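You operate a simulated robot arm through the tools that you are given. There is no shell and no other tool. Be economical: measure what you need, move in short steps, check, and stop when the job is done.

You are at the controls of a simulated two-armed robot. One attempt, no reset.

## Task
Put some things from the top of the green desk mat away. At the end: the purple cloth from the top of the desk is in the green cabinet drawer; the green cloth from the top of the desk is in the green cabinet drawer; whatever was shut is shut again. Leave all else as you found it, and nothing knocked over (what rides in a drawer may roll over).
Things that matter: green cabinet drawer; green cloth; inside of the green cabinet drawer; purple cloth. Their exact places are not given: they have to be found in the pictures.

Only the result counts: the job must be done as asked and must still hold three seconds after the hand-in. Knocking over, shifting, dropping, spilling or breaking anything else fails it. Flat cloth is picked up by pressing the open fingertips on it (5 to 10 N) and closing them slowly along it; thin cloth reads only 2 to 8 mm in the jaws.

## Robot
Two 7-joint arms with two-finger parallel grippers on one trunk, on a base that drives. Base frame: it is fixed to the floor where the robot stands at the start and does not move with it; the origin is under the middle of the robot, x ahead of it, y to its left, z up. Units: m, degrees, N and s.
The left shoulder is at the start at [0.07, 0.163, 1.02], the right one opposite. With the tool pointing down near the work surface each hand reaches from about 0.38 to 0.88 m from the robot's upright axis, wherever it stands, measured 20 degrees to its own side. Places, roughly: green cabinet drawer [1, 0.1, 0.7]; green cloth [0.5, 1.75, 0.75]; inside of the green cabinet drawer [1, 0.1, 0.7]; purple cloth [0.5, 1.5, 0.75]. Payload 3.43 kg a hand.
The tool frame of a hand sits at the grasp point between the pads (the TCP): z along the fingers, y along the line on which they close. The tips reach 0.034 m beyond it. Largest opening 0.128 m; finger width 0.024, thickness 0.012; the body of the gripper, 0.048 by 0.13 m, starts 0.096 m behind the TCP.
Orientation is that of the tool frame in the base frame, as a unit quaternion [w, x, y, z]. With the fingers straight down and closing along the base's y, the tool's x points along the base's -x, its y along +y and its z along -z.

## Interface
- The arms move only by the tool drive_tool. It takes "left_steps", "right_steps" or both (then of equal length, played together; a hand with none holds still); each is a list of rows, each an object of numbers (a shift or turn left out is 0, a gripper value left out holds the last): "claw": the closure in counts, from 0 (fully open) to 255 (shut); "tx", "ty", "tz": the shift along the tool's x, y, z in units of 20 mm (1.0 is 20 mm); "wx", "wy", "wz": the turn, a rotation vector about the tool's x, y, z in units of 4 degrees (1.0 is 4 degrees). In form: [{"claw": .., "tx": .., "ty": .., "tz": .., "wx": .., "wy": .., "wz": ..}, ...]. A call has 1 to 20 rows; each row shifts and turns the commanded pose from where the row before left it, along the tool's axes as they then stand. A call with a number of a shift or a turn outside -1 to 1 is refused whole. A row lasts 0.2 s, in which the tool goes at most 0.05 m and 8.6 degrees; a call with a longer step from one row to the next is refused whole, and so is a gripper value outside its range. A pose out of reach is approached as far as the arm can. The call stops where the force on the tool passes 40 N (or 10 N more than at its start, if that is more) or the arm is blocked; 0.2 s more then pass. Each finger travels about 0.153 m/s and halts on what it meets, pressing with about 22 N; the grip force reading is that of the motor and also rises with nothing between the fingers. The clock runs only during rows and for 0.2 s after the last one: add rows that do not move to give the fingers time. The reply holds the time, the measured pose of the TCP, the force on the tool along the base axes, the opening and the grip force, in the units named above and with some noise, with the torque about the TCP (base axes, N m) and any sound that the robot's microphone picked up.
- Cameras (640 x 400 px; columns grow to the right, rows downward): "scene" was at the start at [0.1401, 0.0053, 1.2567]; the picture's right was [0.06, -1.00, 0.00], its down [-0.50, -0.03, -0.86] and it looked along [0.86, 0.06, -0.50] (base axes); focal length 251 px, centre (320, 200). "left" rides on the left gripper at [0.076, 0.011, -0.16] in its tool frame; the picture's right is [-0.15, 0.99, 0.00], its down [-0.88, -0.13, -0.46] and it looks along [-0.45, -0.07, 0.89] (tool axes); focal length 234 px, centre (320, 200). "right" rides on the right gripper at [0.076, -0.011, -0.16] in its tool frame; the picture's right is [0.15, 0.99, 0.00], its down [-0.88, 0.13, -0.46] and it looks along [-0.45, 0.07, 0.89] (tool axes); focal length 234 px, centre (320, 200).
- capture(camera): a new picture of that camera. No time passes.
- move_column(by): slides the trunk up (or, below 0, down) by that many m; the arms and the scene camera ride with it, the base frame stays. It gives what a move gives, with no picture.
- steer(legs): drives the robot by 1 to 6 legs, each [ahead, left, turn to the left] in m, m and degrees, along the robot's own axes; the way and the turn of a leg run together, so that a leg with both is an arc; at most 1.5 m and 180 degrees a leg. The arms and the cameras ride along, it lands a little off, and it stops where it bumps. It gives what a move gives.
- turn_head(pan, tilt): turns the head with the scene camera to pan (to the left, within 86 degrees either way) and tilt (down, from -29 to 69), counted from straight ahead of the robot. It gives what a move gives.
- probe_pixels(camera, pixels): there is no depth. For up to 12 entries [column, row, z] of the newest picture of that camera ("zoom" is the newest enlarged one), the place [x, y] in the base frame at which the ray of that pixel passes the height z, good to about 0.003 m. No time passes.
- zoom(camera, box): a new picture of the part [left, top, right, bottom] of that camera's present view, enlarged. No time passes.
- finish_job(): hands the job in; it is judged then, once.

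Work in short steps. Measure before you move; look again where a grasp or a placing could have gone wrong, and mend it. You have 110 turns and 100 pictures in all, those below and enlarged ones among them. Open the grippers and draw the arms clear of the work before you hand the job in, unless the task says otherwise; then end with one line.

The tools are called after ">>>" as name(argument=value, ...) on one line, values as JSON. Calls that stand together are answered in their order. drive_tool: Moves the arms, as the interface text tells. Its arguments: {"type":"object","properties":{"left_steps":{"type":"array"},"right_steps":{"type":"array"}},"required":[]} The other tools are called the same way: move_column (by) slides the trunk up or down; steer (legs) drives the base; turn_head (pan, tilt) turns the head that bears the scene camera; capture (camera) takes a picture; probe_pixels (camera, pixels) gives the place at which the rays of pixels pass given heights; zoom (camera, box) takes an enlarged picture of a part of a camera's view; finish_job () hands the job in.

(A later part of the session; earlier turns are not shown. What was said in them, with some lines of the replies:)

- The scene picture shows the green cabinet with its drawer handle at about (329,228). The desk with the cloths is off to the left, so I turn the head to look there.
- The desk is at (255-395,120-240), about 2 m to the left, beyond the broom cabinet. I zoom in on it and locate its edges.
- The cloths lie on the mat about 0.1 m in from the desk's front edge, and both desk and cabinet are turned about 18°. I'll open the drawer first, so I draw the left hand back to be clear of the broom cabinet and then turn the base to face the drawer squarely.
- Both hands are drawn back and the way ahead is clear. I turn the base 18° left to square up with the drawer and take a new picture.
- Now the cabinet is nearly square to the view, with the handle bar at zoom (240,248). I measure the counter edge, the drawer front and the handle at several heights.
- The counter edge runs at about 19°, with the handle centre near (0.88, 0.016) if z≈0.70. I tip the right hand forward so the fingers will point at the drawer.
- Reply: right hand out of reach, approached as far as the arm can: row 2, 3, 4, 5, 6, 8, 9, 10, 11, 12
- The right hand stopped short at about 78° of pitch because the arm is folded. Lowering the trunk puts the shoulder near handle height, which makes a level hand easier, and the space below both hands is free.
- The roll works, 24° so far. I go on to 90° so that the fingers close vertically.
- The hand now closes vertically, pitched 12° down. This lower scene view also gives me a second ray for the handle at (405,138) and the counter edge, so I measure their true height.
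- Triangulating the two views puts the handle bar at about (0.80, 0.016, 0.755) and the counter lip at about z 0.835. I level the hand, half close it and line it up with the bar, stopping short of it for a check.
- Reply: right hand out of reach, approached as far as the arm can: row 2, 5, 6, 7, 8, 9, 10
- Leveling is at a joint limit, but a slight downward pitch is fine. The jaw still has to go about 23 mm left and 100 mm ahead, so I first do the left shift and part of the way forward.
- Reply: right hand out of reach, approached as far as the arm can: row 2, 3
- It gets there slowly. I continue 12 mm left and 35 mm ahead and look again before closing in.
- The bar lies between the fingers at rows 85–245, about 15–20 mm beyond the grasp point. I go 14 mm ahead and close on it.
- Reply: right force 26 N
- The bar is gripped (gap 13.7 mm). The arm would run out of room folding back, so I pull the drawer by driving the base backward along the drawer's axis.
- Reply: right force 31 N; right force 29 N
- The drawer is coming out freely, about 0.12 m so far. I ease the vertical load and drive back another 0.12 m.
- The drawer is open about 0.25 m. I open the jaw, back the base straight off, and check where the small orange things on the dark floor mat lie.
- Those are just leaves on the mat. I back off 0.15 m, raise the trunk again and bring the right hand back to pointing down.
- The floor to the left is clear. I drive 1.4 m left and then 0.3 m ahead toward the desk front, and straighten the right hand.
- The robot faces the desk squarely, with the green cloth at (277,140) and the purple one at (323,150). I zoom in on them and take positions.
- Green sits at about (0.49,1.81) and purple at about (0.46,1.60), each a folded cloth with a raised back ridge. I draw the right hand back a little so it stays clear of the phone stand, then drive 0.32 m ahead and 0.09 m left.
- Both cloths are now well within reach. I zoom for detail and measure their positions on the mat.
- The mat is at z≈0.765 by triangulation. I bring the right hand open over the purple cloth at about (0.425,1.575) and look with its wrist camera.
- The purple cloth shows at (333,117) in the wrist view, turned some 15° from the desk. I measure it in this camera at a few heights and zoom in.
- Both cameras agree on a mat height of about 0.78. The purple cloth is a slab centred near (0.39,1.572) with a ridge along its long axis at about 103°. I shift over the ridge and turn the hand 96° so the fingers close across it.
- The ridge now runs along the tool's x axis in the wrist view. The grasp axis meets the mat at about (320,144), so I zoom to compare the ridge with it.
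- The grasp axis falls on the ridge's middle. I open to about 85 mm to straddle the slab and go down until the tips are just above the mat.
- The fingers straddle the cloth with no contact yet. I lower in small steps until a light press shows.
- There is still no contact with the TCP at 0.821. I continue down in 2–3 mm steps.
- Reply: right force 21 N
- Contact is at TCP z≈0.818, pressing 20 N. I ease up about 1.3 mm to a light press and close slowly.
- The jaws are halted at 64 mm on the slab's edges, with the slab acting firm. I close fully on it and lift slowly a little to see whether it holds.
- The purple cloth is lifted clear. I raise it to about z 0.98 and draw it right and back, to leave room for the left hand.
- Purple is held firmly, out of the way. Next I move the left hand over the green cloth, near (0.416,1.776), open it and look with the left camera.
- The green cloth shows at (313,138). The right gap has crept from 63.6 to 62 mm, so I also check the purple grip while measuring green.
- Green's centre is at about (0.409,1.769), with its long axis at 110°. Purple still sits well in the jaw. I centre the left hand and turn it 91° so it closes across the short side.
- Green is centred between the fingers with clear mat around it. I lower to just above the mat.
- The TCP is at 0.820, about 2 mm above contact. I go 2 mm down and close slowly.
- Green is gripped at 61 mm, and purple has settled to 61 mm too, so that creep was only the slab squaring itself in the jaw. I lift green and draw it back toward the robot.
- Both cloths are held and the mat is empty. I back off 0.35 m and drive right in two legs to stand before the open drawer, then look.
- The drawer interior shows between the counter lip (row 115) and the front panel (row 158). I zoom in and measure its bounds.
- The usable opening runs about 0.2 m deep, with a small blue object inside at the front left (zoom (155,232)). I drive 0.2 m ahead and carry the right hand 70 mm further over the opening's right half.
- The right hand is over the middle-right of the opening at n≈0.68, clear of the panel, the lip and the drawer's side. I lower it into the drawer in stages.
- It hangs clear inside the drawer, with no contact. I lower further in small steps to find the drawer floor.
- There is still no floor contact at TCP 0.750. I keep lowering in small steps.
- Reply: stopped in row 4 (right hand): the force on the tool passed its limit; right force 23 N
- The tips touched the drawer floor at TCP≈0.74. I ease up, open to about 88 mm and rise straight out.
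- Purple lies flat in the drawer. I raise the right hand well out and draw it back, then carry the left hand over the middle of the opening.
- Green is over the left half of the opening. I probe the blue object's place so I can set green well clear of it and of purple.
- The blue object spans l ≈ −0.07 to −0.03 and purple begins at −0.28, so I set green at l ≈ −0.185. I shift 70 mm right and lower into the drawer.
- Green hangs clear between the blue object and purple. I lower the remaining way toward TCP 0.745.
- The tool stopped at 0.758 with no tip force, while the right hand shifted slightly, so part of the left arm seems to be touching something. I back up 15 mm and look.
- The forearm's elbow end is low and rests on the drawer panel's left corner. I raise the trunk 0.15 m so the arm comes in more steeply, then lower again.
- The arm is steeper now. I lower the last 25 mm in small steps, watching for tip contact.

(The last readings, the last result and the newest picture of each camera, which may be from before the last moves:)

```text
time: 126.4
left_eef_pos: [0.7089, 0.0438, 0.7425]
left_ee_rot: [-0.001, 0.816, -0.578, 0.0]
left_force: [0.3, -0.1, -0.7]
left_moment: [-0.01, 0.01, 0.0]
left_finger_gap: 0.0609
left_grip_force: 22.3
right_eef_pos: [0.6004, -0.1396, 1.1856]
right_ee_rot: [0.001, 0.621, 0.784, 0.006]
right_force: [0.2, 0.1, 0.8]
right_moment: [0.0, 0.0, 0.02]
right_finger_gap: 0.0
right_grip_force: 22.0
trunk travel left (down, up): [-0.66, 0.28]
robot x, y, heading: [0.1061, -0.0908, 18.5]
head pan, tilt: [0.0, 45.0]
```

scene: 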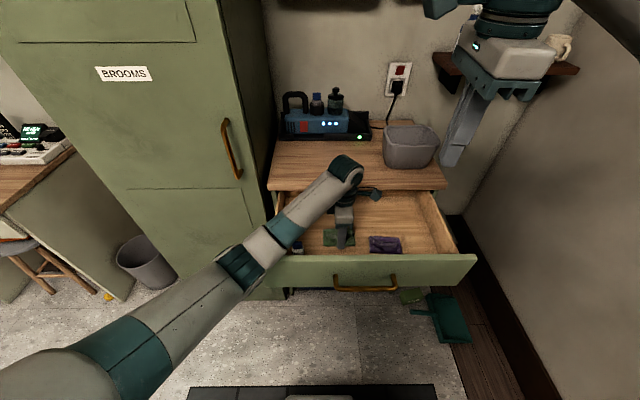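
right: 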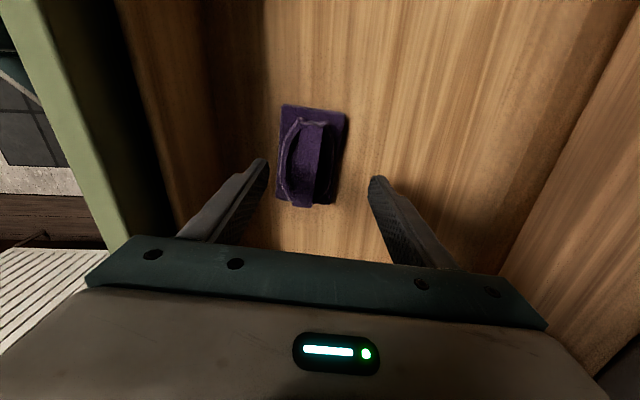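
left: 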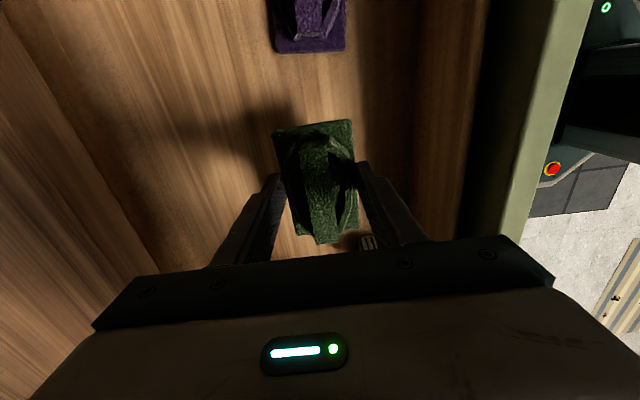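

At TCP 0.7425 the cloth is within a couple of millimetres of the floor. I open gently and rise straight out.

>>> drive_tool(left_steps=[{"claw": 125}, {"claw": 110}, {"claw": 90}, {"claw": 80}, {"claw": 80}, {"tz": -0.5}, {"tz": -1}, {"tz": -1}, {"tz": -1}, {"tz": -1}, {"tz": -1}, {"tz": -1}, {"tz": -1}, {"tz": -1}, {"tz": -1}, {"tz": -1}, {"tz": -1}])

>>> capture(camera="left")

>>> zoom(camera="scene", box=[240, 140, 500, 302])

```text
time: 130.0
left_eef_pos: [0.7083, 0.0435, 0.975]
left_ee_rot: [0.0, 0.816, -0.579, 0.0]
left_force: [-0.2, -0.4, 0.9]
left_moment: [0.02, -0.03, 0.02]
left_finger_gap: 0.0876
left_grip_force: 0.0
right_eef_pos: [0.6005, -0.1389, 1.1857]
right_ee_rot: [0.001, 0.621, 0.784, 0.006]
right_force: [0.1, -0.9, 0.3]
right_moment: [-0.02, -0.01, 0.01]
right_finger_gap: 0.0002
right_grip_force: 22.1
trunk travel left (down, up): [-0.66, 0.28]
robot x, y, heading: [0.1056, -0.095, 18.5]
head pan, tilt: [0.0, 45.0]
```

```text
42 pictures are left
```

left: 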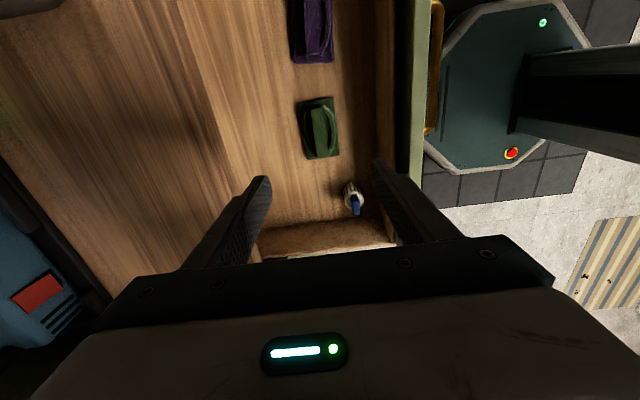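

```text
2.46 times, centred on (370, 221) of scene
```

zoom: 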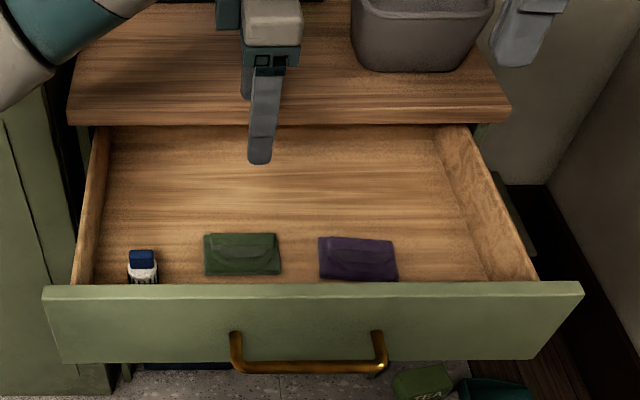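

Both cloths lie in the drawer and the blue bottle still stands. I raise and draw back the left hand, and turn the right hand back so that its closed fingers can push the handle bar.

>>> drive_tool(left_steps=[{"tz": -1, "claw": 255}, {"tz": -1}, {"tz": -1}, {"tz": -1}, {"tz": -1}, {"ty": 1}, {"ty": 1}, {"ty": 1}, {"ty": 1}, {"ty": 1}, {"ty": 1}, {"ty": 1}, {"tx": -1}, {"tx": -1}, {"tx": -1}, {"tx": -1}, {"tx": -1}, {"tx": 0}, {"tx": 0}, {"tx": 0}], right_steps=[{"wz": -1}, {"wz": -1}, {"wz": -1}, {"wz": -1}, {"wz": -1}, {"wz": -1}, {"wz": -1}, {"wz": -1}, {"wz": -1}, {"wz": -1}, {"wz": -1}, {"wz": -1}, {"wz": -1}, {"wz": -1}, {"wz": -1}, {"wz": -1}, {"wz": -1}, {"wz": -1}, {"wz": -1}, {"wz": -1}])

>>> drive_tool(right_steps=[{"wz": -1}, {"wz": -1}, {"wz": -1}, {"wz": -1}, {"tx": 1}, {"tx": 1}, {"tx": 1}])

>>> capture(camera="scene")

```text
time: 134.2
left_eef_pos: [0.5439, 0.0908, 1.0721]
left_ee_rot: [0.001, 0.816, -0.578, 0.0]
left_force: [-0.1, 0.4, -0.4]
left_moment: [-0.02, -0.02, 0.04]
left_finger_gap: 0.0001
left_grip_force: 22.1
left hand out of reach, approached as far as the arm can: row 8
right_eef_pos: [0.5993, -0.1384, 1.1857]
right_ee_rot: [0.004, -0.028, 1.0, 0.004]
right_force: [-0.2, -0.2, 0.5]
right_moment: [0.01, 0.02, -0.02]
right_finger_gap: 0.0
right_grip_force: 22.0
trunk travel left (down, up): [-0.66, 0.28]
robot x, y, heading: [0.1051, -0.0916, 18.8]
head pan, tilt: [0.0, 45.0]
```

```text
time: 135.8
left_eef_pos: [0.5439, 0.0901, 1.0731]
left_ee_rot: [0.0, 0.815, -0.579, 0.001]
left_force: [-1.1, 0.3, -0.2]
left_moment: [0.0, -0.02, 0.01]
left_finger_gap: 0.0
left_grip_force: 22.0
right_eef_pos: [0.5448, -0.1576, 1.1864]
right_ee_rot: [0.005, -0.166, 0.986, 0.003]
right_force: [-0.5, 0.6, -0.1]
right_moment: [-0.01, -0.01, 0.02]
right_finger_gap: 0.0001
right_grip_force: 21.8
trunk travel left (down, up): [-0.66, 0.28]
robot x, y, heading: [0.1042, -0.0927, 18.6]
head pan, tilt: [0.0, 45.0]
```

```text
40 pictures are left
```

scene: 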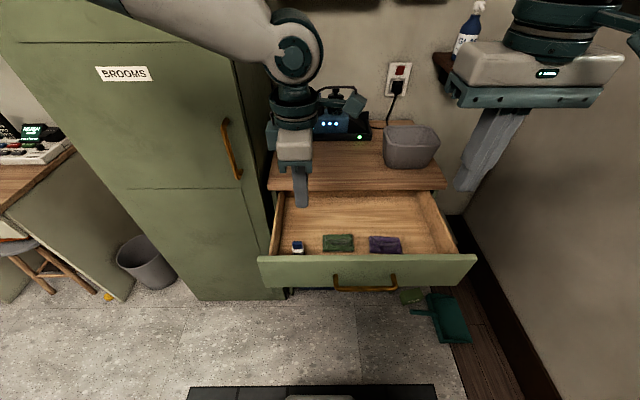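

The right hand is back in its straight-down pose. I back the base off 0.15 m, lower the trunk, and bring the closed right hand down in front of the handle bar.

>>> steer(legs=[[-0.15, 0, 0]])

>>> move_column(by=-0.16)

>>> drive_tool(right_steps=[{"ty": 1}, {"ty": 1}, {"ty": 1}, {"ty": 1}, {"tz": 1}, {"tz": 1}, {"tz": 1}, {"tz": 1}, {"tz": 1}, {"tz": 1}, {"tz": 1}, {"tz": 1}, {"tz": 1}, {"tz": 1}, {"tz": 1}, {"tz": 1}, {"tz": 1}, {"tz": 0.5}])

>>> capture(camera="scene")

```text
time: 137.2
left_eef_pos: [0.3985, 0.0414, 1.0726]
left_ee_rot: [0.001, 0.815, -0.579, 0.0]
left_force: [0.1, 0.4, 0.5]
left_moment: [-0.02, 0.01, 0.02]
left_finger_gap: 0.0
left_grip_force: 22.3
right_eef_pos: [0.3997, -0.2076, 1.1852]
right_ee_rot: [0.004, -0.166, 0.986, 0.002]
right_force: [0.1, 0.1, 0.4]
right_moment: [0.0, 0.01, -0.01]
right_finger_gap: 0.0
right_grip_force: 22.5
trunk travel left (down, up): [-0.66, 0.28]
robot x, y, heading: [-0.0401, -0.141, 18.8]
head pan, tilt: [0.0, 45.0]
```

```text
time: 139.0
left_eef_pos: [0.3971, 0.0404, 0.913]
left_ee_rot: [0.001, 0.816, -0.578, -0.001]
left_force: [0.4, 0.4, 0.4]
left_moment: [-0.02, 0.01, 0.01]
left_finger_gap: 0.0
left_grip_force: 22.0
right_eef_pos: [0.3966, -0.2073, 1.0259]
right_ee_rot: [0.005, -0.167, 0.986, 0.003]
right_force: [0.2, 0.0, 0.2]
right_moment: [0.0, -0.01, 0.0]
right_finger_gap: 0.0001
right_grip_force: 22.0
trunk travel left (down, up): [-0.5, 0.44]
robot x, y, heading: [-0.0436, -0.1413, 18.3]
head pan, tilt: [0.0, 45.0]
```

```text
time: 142.8
left_eef_pos: [0.397, 0.0412, 0.9132]
left_ee_rot: [0.001, 0.816, -0.578, 0.0]
left_force: [-0.8, -0.8, 0.4]
left_moment: [0.0, -0.03, 0.0]
left_finger_gap: 0.0
left_grip_force: 22.3
right_eef_pos: [0.374, -0.1285, 0.7549]
right_ee_rot: [0.005, -0.167, 0.986, 0.002]
right_force: [0.1, -0.3, -0.2]
right_moment: [-0.01, -0.01, -0.01]
right_finger_gap: 0.0002
right_grip_force: 22.4
trunk travel left (down, up): [-0.5, 0.44]
robot x, y, heading: [-0.0381, -0.1387, 18.3]
head pan, tilt: [0.0, 45.0]
```

```text
39 pictures are left
```

scene: 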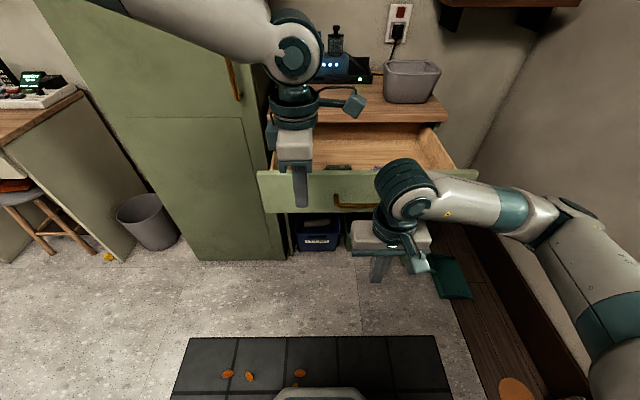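

The closed right hand hangs at n≈0.31, in line with the handle's middle at l≈−0.24. I drive the base 0.12 m ahead, then push the bar with the arm.

>>> steer(legs=[[0.12, 0, 0]])

>>> drive_tool(right_steps=[{"tx": -1}, {"tx": -1}, {"tx": -0.5}])

>>> zoom(camera="scene", box=[240, 120, 500, 300])

>>> capture(camera="right")

```text
time: 144.1
left_eef_pos: [0.5115, 0.0791, 0.9127]
left_ee_rot: [0.001, 0.815, -0.579, 0.0]
left_force: [-0.3, -0.1, 0.5]
left_moment: [0.0, 0.02, 0.01]
left_finger_gap: 0.0
left_grip_force: 22.1
right_eef_pos: [0.4887, -0.0911, 0.7539]
right_ee_rot: [0.004, -0.167, 0.986, 0.003]
right_force: [1.0, 0.4, 0.6]
right_moment: [0.01, 0.02, -0.01]
right_finger_gap: 0.0
right_grip_force: 21.9
trunk travel left (down, up): [-0.5, 0.44]
robot x, y, heading: [0.0732, -0.1077, 18.6]
head pan, tilt: [0.0, 45.0]
```

```text
time: 144.8
left_eef_pos: [0.51, 0.0795, 0.9137]
left_ee_rot: [0.001, 0.816, -0.579, -0.001]
left_force: [-0.6, 0.1, -0.7]
left_moment: [0.02, 0.02, -0.03]
left_finger_gap: 0.0002
left_grip_force: 22.1
right_eef_pos: [0.5352, -0.0749, 0.7565]
right_ee_rot: [0.005, -0.166, 0.986, 0.002]
right_force: [0.1, 1.0, 0.8]
right_moment: [-0.03, -0.02, 0.01]
right_finger_gap: 0.0
right_grip_force: 22.1
trunk travel left (down, up): [-0.5, 0.44]
robot x, y, heading: [0.0754, -0.1035, 18.6]
head pan, tilt: [0.0, 45.0]
```

```text
2.22 times, centred on (370, 210) of scene
```

zoom: 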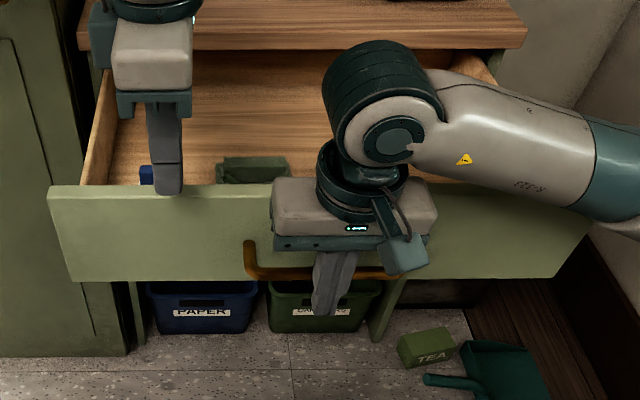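

```text
37 pictures are left
```

right: 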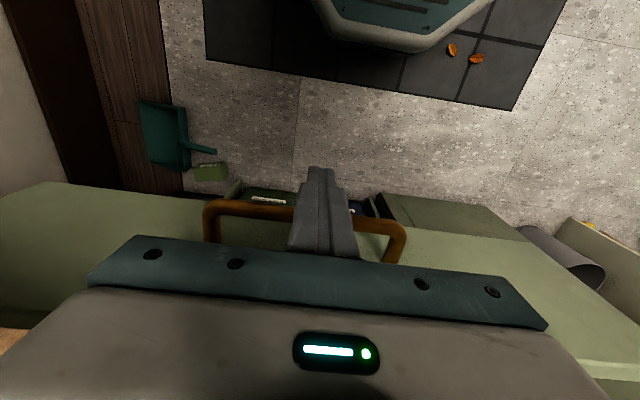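

The closed fingers stand right in front of the bar's middle. I push along the drawer axis in gentle steps.

>>> drive_tool(right_steps=[{"tx": -0.5}, {"tx": -0.5}, {"tx": -0.6}, {"tx": -0.6}, {"tx": -0.6}, {"tx": -0.6}, {"tx": -0.6}, {"tx": -0.6}, {"tx": -0.6}, {"tx": -0.6}])

>>> zoom(camera="scene", box=[240, 80, 500, 260])

```text
time: 147.1
left_eef_pos: [0.5109, 0.0796, 0.912]
left_ee_rot: [0.001, 0.816, -0.579, 0.0]
left_force: [0.0, 0.1, -1.3]
left_moment: [0.0, 0.01, 0.01]
left_finger_gap: 0.0001
left_grip_force: 22.0
right_eef_pos: [0.6447, -0.0357, 0.7571]
right_ee_rot: [0.005, -0.168, 0.986, 0.002]
right_force: [-0.1, 0.2, -0.1]
right_moment: [0.02, -0.01, 0.01]
right_finger_gap: 0.0
right_grip_force: 22.4
trunk travel left (down, up): [-0.5, 0.44]
robot x, y, heading: [0.0757, -0.1042, 18.5]
head pan, tilt: [0.0, 45.0]
```

```text
2.22 times, centred on (370, 170) of scene
```

zoom: 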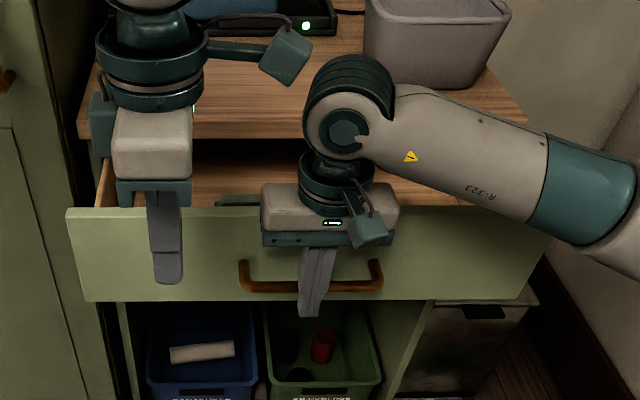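

The drawer is more than halfway in. Before pushing on I check how far the grey bin stands from the counter's edge, since the wrist moves toward it.

>>> probe_pixels(camera="zoom", pixels=[[375, 80, 0.86], [485, 90, 0.86], [365, 5, 0.97], [512, 15, 0.97], [285, 138, 0.84], [210, 208, 0.82], [310, 290, 0.755]])

>>> capture(camera="scene")

```text
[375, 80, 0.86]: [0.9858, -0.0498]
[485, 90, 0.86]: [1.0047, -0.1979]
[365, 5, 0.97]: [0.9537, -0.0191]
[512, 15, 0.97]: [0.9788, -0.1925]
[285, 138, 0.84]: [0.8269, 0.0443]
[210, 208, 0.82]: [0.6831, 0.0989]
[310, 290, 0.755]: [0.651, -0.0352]
```

```text
35 pictures are left
```

scene: 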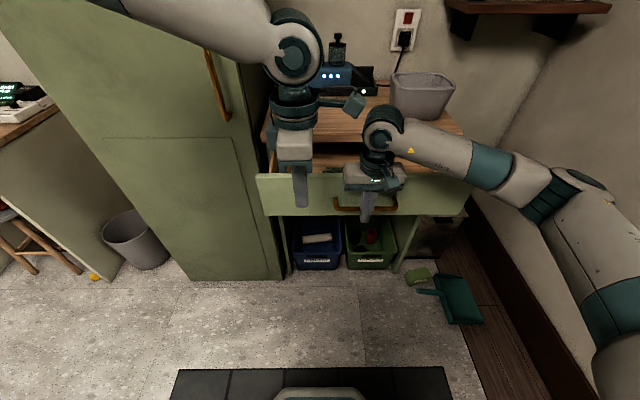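

The bin front stands at n≈0.90, well beyond where the wrist will go. I push on another 0.1 m.

>>> drive_tool(right_steps=[{"tx": -0.6}, {"tx": -0.6}, {"tx": -0.6}, {"tx": -0.6}, {"tx": -0.6}, {"tx": -0.6}, {"tx": -0.6}, {"tx": -0.6}])

>>> zoom(camera="scene", box=[240, 80, 500, 260])

```text
time: 148.8
left_eef_pos: [0.5106, 0.0796, 0.9126]
left_ee_rot: [0.001, 0.816, -0.578, -0.001]
left_force: [-1.2, -0.6, -0.4]
left_moment: [-0.02, -0.02, 0.0]
left_finger_gap: 0.0
left_grip_force: 22.1
right_eef_pos: [0.7331, -0.0062, 0.7581]
right_ee_rot: [0.005, -0.167, 0.986, 0.002]
right_force: [-0.1, -0.2, -0.4]
right_moment: [-0.01, -0.04, -0.01]
right_finger_gap: 0.0
right_grip_force: 21.5
trunk travel left (down, up): [-0.5, 0.44]
robot x, y, heading: [0.0692, -0.1036, 18.6]
head pan, tilt: [0.0, 45.0]
```

```text
2.22 times, centred on (370, 170) of scene
```

zoom: 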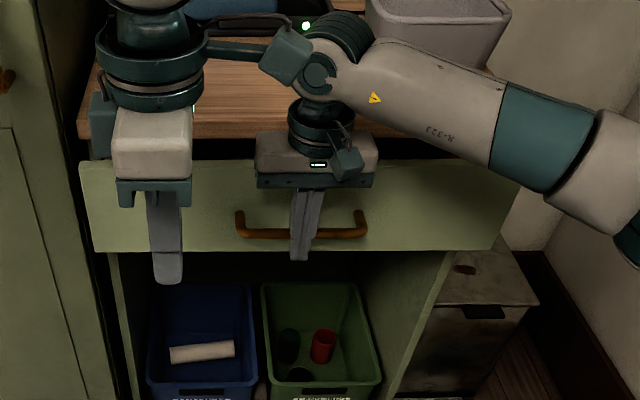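

About 5 cm remain. I go on in 8 mm steps until the closing resistance shows.

>>> drive_tool(right_steps=[{"tx": -0.4}, {"tx": -0.4}, {"tx": -0.4}, {"tx": -0.4}, {"tx": -0.4}, {"tx": -0.3}, {"tx": -0.3}])

>>> zoom(camera="scene", box=[240, 80, 500, 260])

```text
time: 150.4
left_eef_pos: [0.5105, 0.0796, 0.9128]
left_ee_rot: [0.001, 0.816, -0.579, 0.0]
left_force: [-0.7, 0.6, 0.8]
left_moment: [0.0, 0.01, -0.02]
left_finger_gap: 0.0001
left_grip_force: 21.7
right_eef_pos: [0.785, 0.012, 0.7587]
right_ee_rot: [0.004, -0.166, 0.986, 0.003]
right_force: [-0.4, -0.5, 1.1]
right_moment: [0.01, 0.0, 0.01]
right_finger_gap: 0.0
right_grip_force: 21.7
trunk travel left (down, up): [-0.5, 0.44]
robot x, y, heading: [0.0719, -0.1011, 18.4]
head pan, tilt: [0.0, 45.0]
```

```text
2.22 times, centred on (370, 170) of scene
```

zoom: 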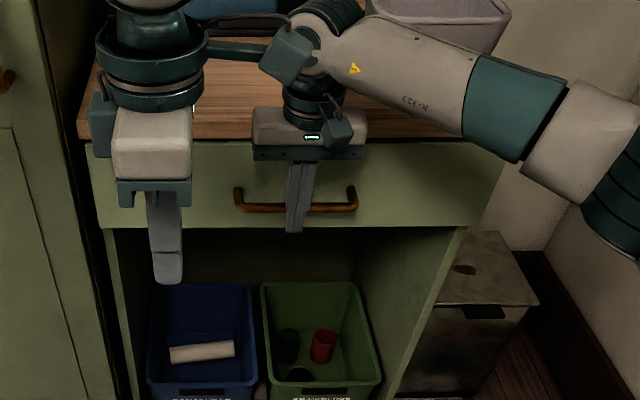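

Nearly shut, still without resistance. I continue in 4 mm steps.

>>> drive_tool(right_steps=[{"tx": -0.2}, {"tx": -0.2}, {"tx": -0.2}, {"tx": -0.2}, {"tx": -0.2}, {"tx": -0.2}])

>>> capture(camera="right")

>>> zoom(camera="scene", box=[240, 80, 500, 260])

```text
time: 151.4
left_eef_pos: [0.5089, 0.0784, 0.9144]
left_ee_rot: [-0.001, 0.815, -0.579, 0.0]
left_force: [0.4, 0.1, -0.2]
left_moment: [0.0, 0.01, 0.0]
left_finger_gap: 0.0002
left_grip_force: 22.2
right_eef_pos: [0.791, 0.0143, 0.7576]
right_ee_rot: [-0.002, -0.168, 0.986, 0.0]
right_force: [-16.4, -7.0, 8.4]
right_moment: [-0.14, 0.02, 0.0]
right_finger_gap: 0.0002
right_grip_force: 22.0
trunk travel left (down, up): [-0.5, 0.44]
robot x, y, heading: [0.0713, -0.1023, 18.5]
head pan, tilt: [0.0, 45.0]
stopped in row 4 (right hand): the force on the tool passed its limit (the readings are from after the stop); the commanded pose is now the measured one
```

```text
32 pictures are left
```

right: 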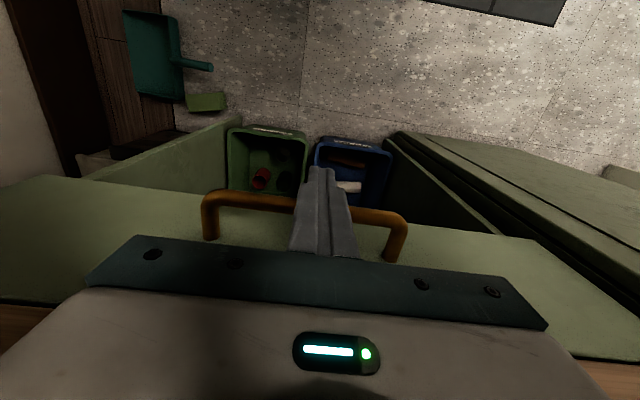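

```text
2.22 times, centred on (370, 170) of scene
```

zoom: 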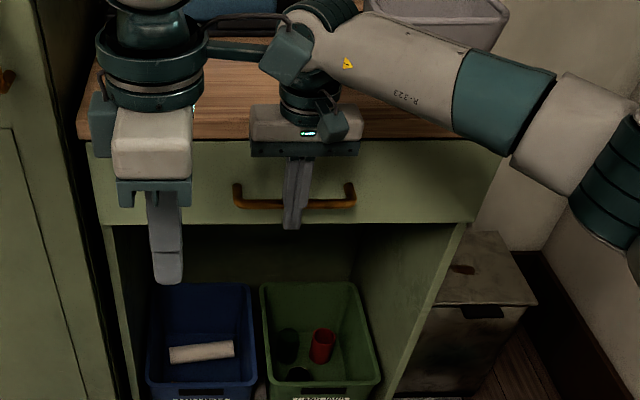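

The push stopped with 18 N at the place where the shut drawer's handle should be. I draw the right hand back and inspect the drawer.

>>> drive_tool(right_steps=[{"tx": 0.5}, {"tx": 1}, {"tx": 1}, {"tx": 1}, {"tx": 1}, {"tx": 1}, {"tx": 1}, {"tx": 1}, {"tx": 1}])

>>> steer(legs=[[-0.2, 0, 0]])

>>> drive_tool(right_steps=[{"tz": -1}, {"tz": -1}, {"tz": -1}, {"tz": -1}, {"tz": -1}, {"tz": -1}, {"tz": -1}, {"tz": -1}, {"tz": -1}, {"tz": -1}, {"ty": -1}, {"ty": -1}, {"ty": -1}])

>>> turn_head(pan=0, tilt=35)

>>> capture(camera="scene")

>>> zoom(camera="scene", box=[260, 80, 500, 230])

```text
time: 153.4
left_eef_pos: [0.5101, 0.0786, 0.911]
left_ee_rot: [0.0, 0.815, -0.579, -0.001]
left_force: [0.0, 0.8, -0.4]
left_moment: [-0.03, 0.0, 0.04]
left_finger_gap: 0.0
left_grip_force: 22.0
right_eef_pos: [0.6326, -0.0423, 0.7585]
right_ee_rot: [0.0, -0.168, 0.986, 0.001]
right_force: [0.2, 0.2, 0.7]
right_moment: [0.01, -0.02, 0.02]
right_finger_gap: 0.0
right_grip_force: 21.8
trunk travel left (down, up): [-0.5, 0.44]
robot x, y, heading: [0.0735, -0.1051, 18.7]
head pan, tilt: [0.0, 45.0]
```

```text
time: 155.0
left_eef_pos: [0.3238, 0.0138, 0.9136]
left_ee_rot: [0.0, 0.814, -0.581, 0.001]
left_force: [-1.0, 0.0, 0.8]
left_moment: [-0.01, 0.02, 0.0]
left_finger_gap: 0.0
left_grip_force: 22.4
right_eef_pos: [0.4476, -0.1061, 0.7598]
right_ee_rot: [0.001, -0.166, 0.986, 0.0]
right_force: [-0.5, -0.5, -0.8]
right_moment: [0.04, -0.02, 0.03]
right_finger_gap: 0.0001
right_grip_force: 22.0
trunk travel left (down, up): [-0.5, 0.44]
robot x, y, heading: [-0.1126, -0.1651, 18.1]
head pan, tilt: [0.0, 45.0]
```

```text
time: 157.8
left_eef_pos: [0.3241, 0.0144, 0.9133]
left_ee_rot: [0.002, 0.814, -0.581, -0.001]
left_force: [0.4, 0.9, -0.8]
left_moment: [0.01, -0.01, -0.01]
left_finger_gap: 0.0
left_grip_force: 22.0
right_eef_pos: [0.4654, -0.1644, 0.9591]
right_ee_rot: [-0.001, -0.167, 0.986, 0.001]
right_force: [0.0, 0.2, 0.6]
right_moment: [0.03, 0.01, -0.04]
right_finger_gap: 0.0001
right_grip_force: 21.9
trunk travel left (down, up): [-0.5, 0.44]
robot x, y, heading: [-0.1121, -0.1654, 18.2]
head pan, tilt: [0.0, 45.0]
```

```text
time: 158.5
left_eef_pos: [0.3243, 0.0146, 0.9123]
left_ee_rot: [0.0, 0.814, -0.581, 0.0]
left_force: [0.0, 0.2, 0.1]
left_moment: [0.01, -0.02, 0.0]
left_finger_gap: 0.0
left_grip_force: 22.3
right_eef_pos: [0.4666, -0.1631, 0.9585]
right_ee_rot: [-0.002, -0.165, 0.986, 0.001]
right_force: [0.9, 0.1, 0.4]
right_moment: [0.01, 0.01, -0.01]
right_finger_gap: 0.0
right_grip_force: 22.3
trunk travel left (down, up): [-0.5, 0.44]
robot x, y, heading: [-0.1153, -0.1691, 18.3]
head pan, tilt: [0.0, 35.0]
```

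```text
30 pictures are left
```

scene: 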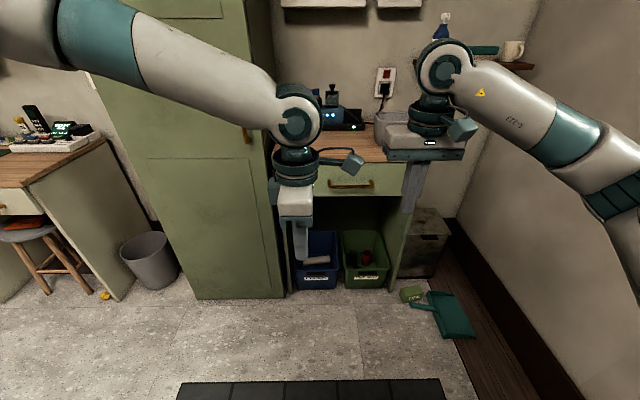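

```text
2.67 times, centred on (380, 155) of scene
```

zoom: 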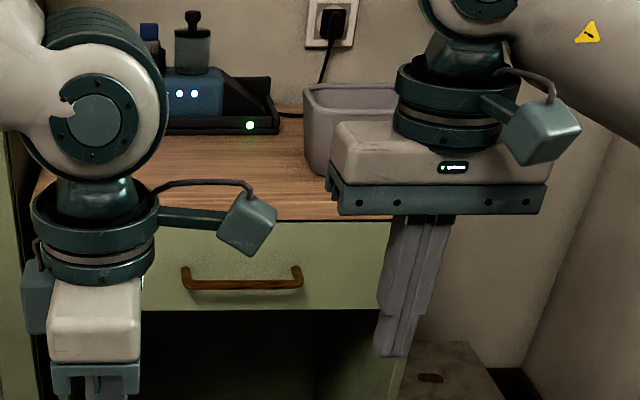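

The drawer looks shut. I verify against the starting measurement by probing the handle bar and panel bottom in this view.

>>> probe_pixels(camera="zoom", pixels=[[242, 285, 0.755], [242, 309, 0.68], [242, 222, 0.835], [390, 309, 0.68], [180, 309, 0.68]])

>>> drive_tool(right_steps=[{"ty": -1}, {"ty": -1}, {"ty": -1}], left_steps=[{"tx": -1}, {"tx": -1}, {"tx": -1}])

>>> capture(camera="scene")

>>> zoom(camera="scene", box=[280, 130, 440, 230])

```text
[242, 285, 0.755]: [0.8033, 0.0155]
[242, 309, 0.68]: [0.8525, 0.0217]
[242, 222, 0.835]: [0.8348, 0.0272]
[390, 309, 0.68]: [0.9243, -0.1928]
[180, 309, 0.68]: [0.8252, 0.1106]
```

```text
time: 159.3
left_eef_pos: [0.3048, 0.0723, 0.915]
left_ee_rot: [0.0, 0.814, -0.58, 0.0]
left_force: [-0.3, 0.2, 0.7]
left_moment: [-0.03, -0.02, -0.02]
left_finger_gap: 0.0001
left_grip_force: 21.9
right_eef_pos: [0.4858, -0.2195, 0.9582]
right_ee_rot: [-0.001, -0.167, 0.986, 0.0]
right_force: [-1.1, 0.9, -0.1]
right_moment: [0.0, 0.04, 0.01]
right_finger_gap: 0.0
right_grip_force: 22.5
trunk travel left (down, up): [-0.5, 0.44]
robot x, y, heading: [-0.1126, -0.1651, 18.0]
head pan, tilt: [0.0, 35.0]
```

```text
28 pictures are left
```

scene: 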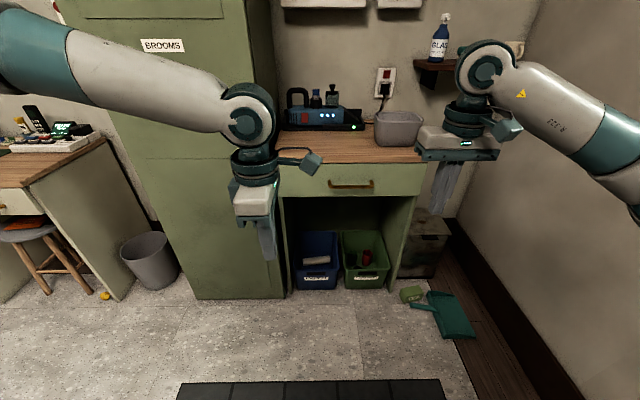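

```text
4.00 times, centred on (360, 180) of scene
```

zoom: 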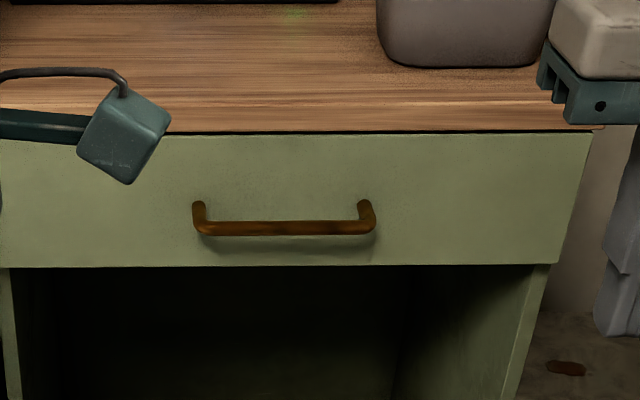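

The handle is back at (0.803,0.016), its starting place, and the drawer is shut flush. I open both grippers, which hang clear of everything.

>>> drive_tool(left_steps=[{"claw": 0}, {"claw": 0}, {"claw": 0}, {"claw": 0}, {"claw": 0}], right_steps=[{"claw": 0}, {"claw": 0}, {"claw": 0}, {"claw": 0}, {"claw": 0}])

```text
time: 160.5
left_eef_pos: [0.3044, 0.0717, 0.9137]
left_ee_rot: [0.001, 0.814, -0.581, -0.001]
left_force: [-0.7, -0.7, -0.8]
left_moment: [-0.03, -0.03, 0.04]
left_finger_gap: 0.1281
left_grip_force: 0.1
right_eef_pos: [0.4866, -0.2211, 0.9592]
right_ee_rot: [-0.001, -0.166, 0.986, 0.001]
right_force: [0.8, -0.5, -0.3]
right_moment: [-0.01, 0.0, 0.0]
right_finger_gap: 0.128
right_grip_force: 0.1
trunk travel left (down, up): [-0.5, 0.44]
robot x, y, heading: [-0.1151, -0.1686, 18.2]
head pan, tilt: [0.0, 35.0]
```

Both cloths are in the shut drawer, and the grippers are open and clear, so I hand the job in.

>>> finish_job()

```text
The job is handed in.
```

The purple and green cloths are in the green cabinet drawer, the drawer is shut again, and nothing else was seen moved or knocked over; I couldn't see inside after closing it.
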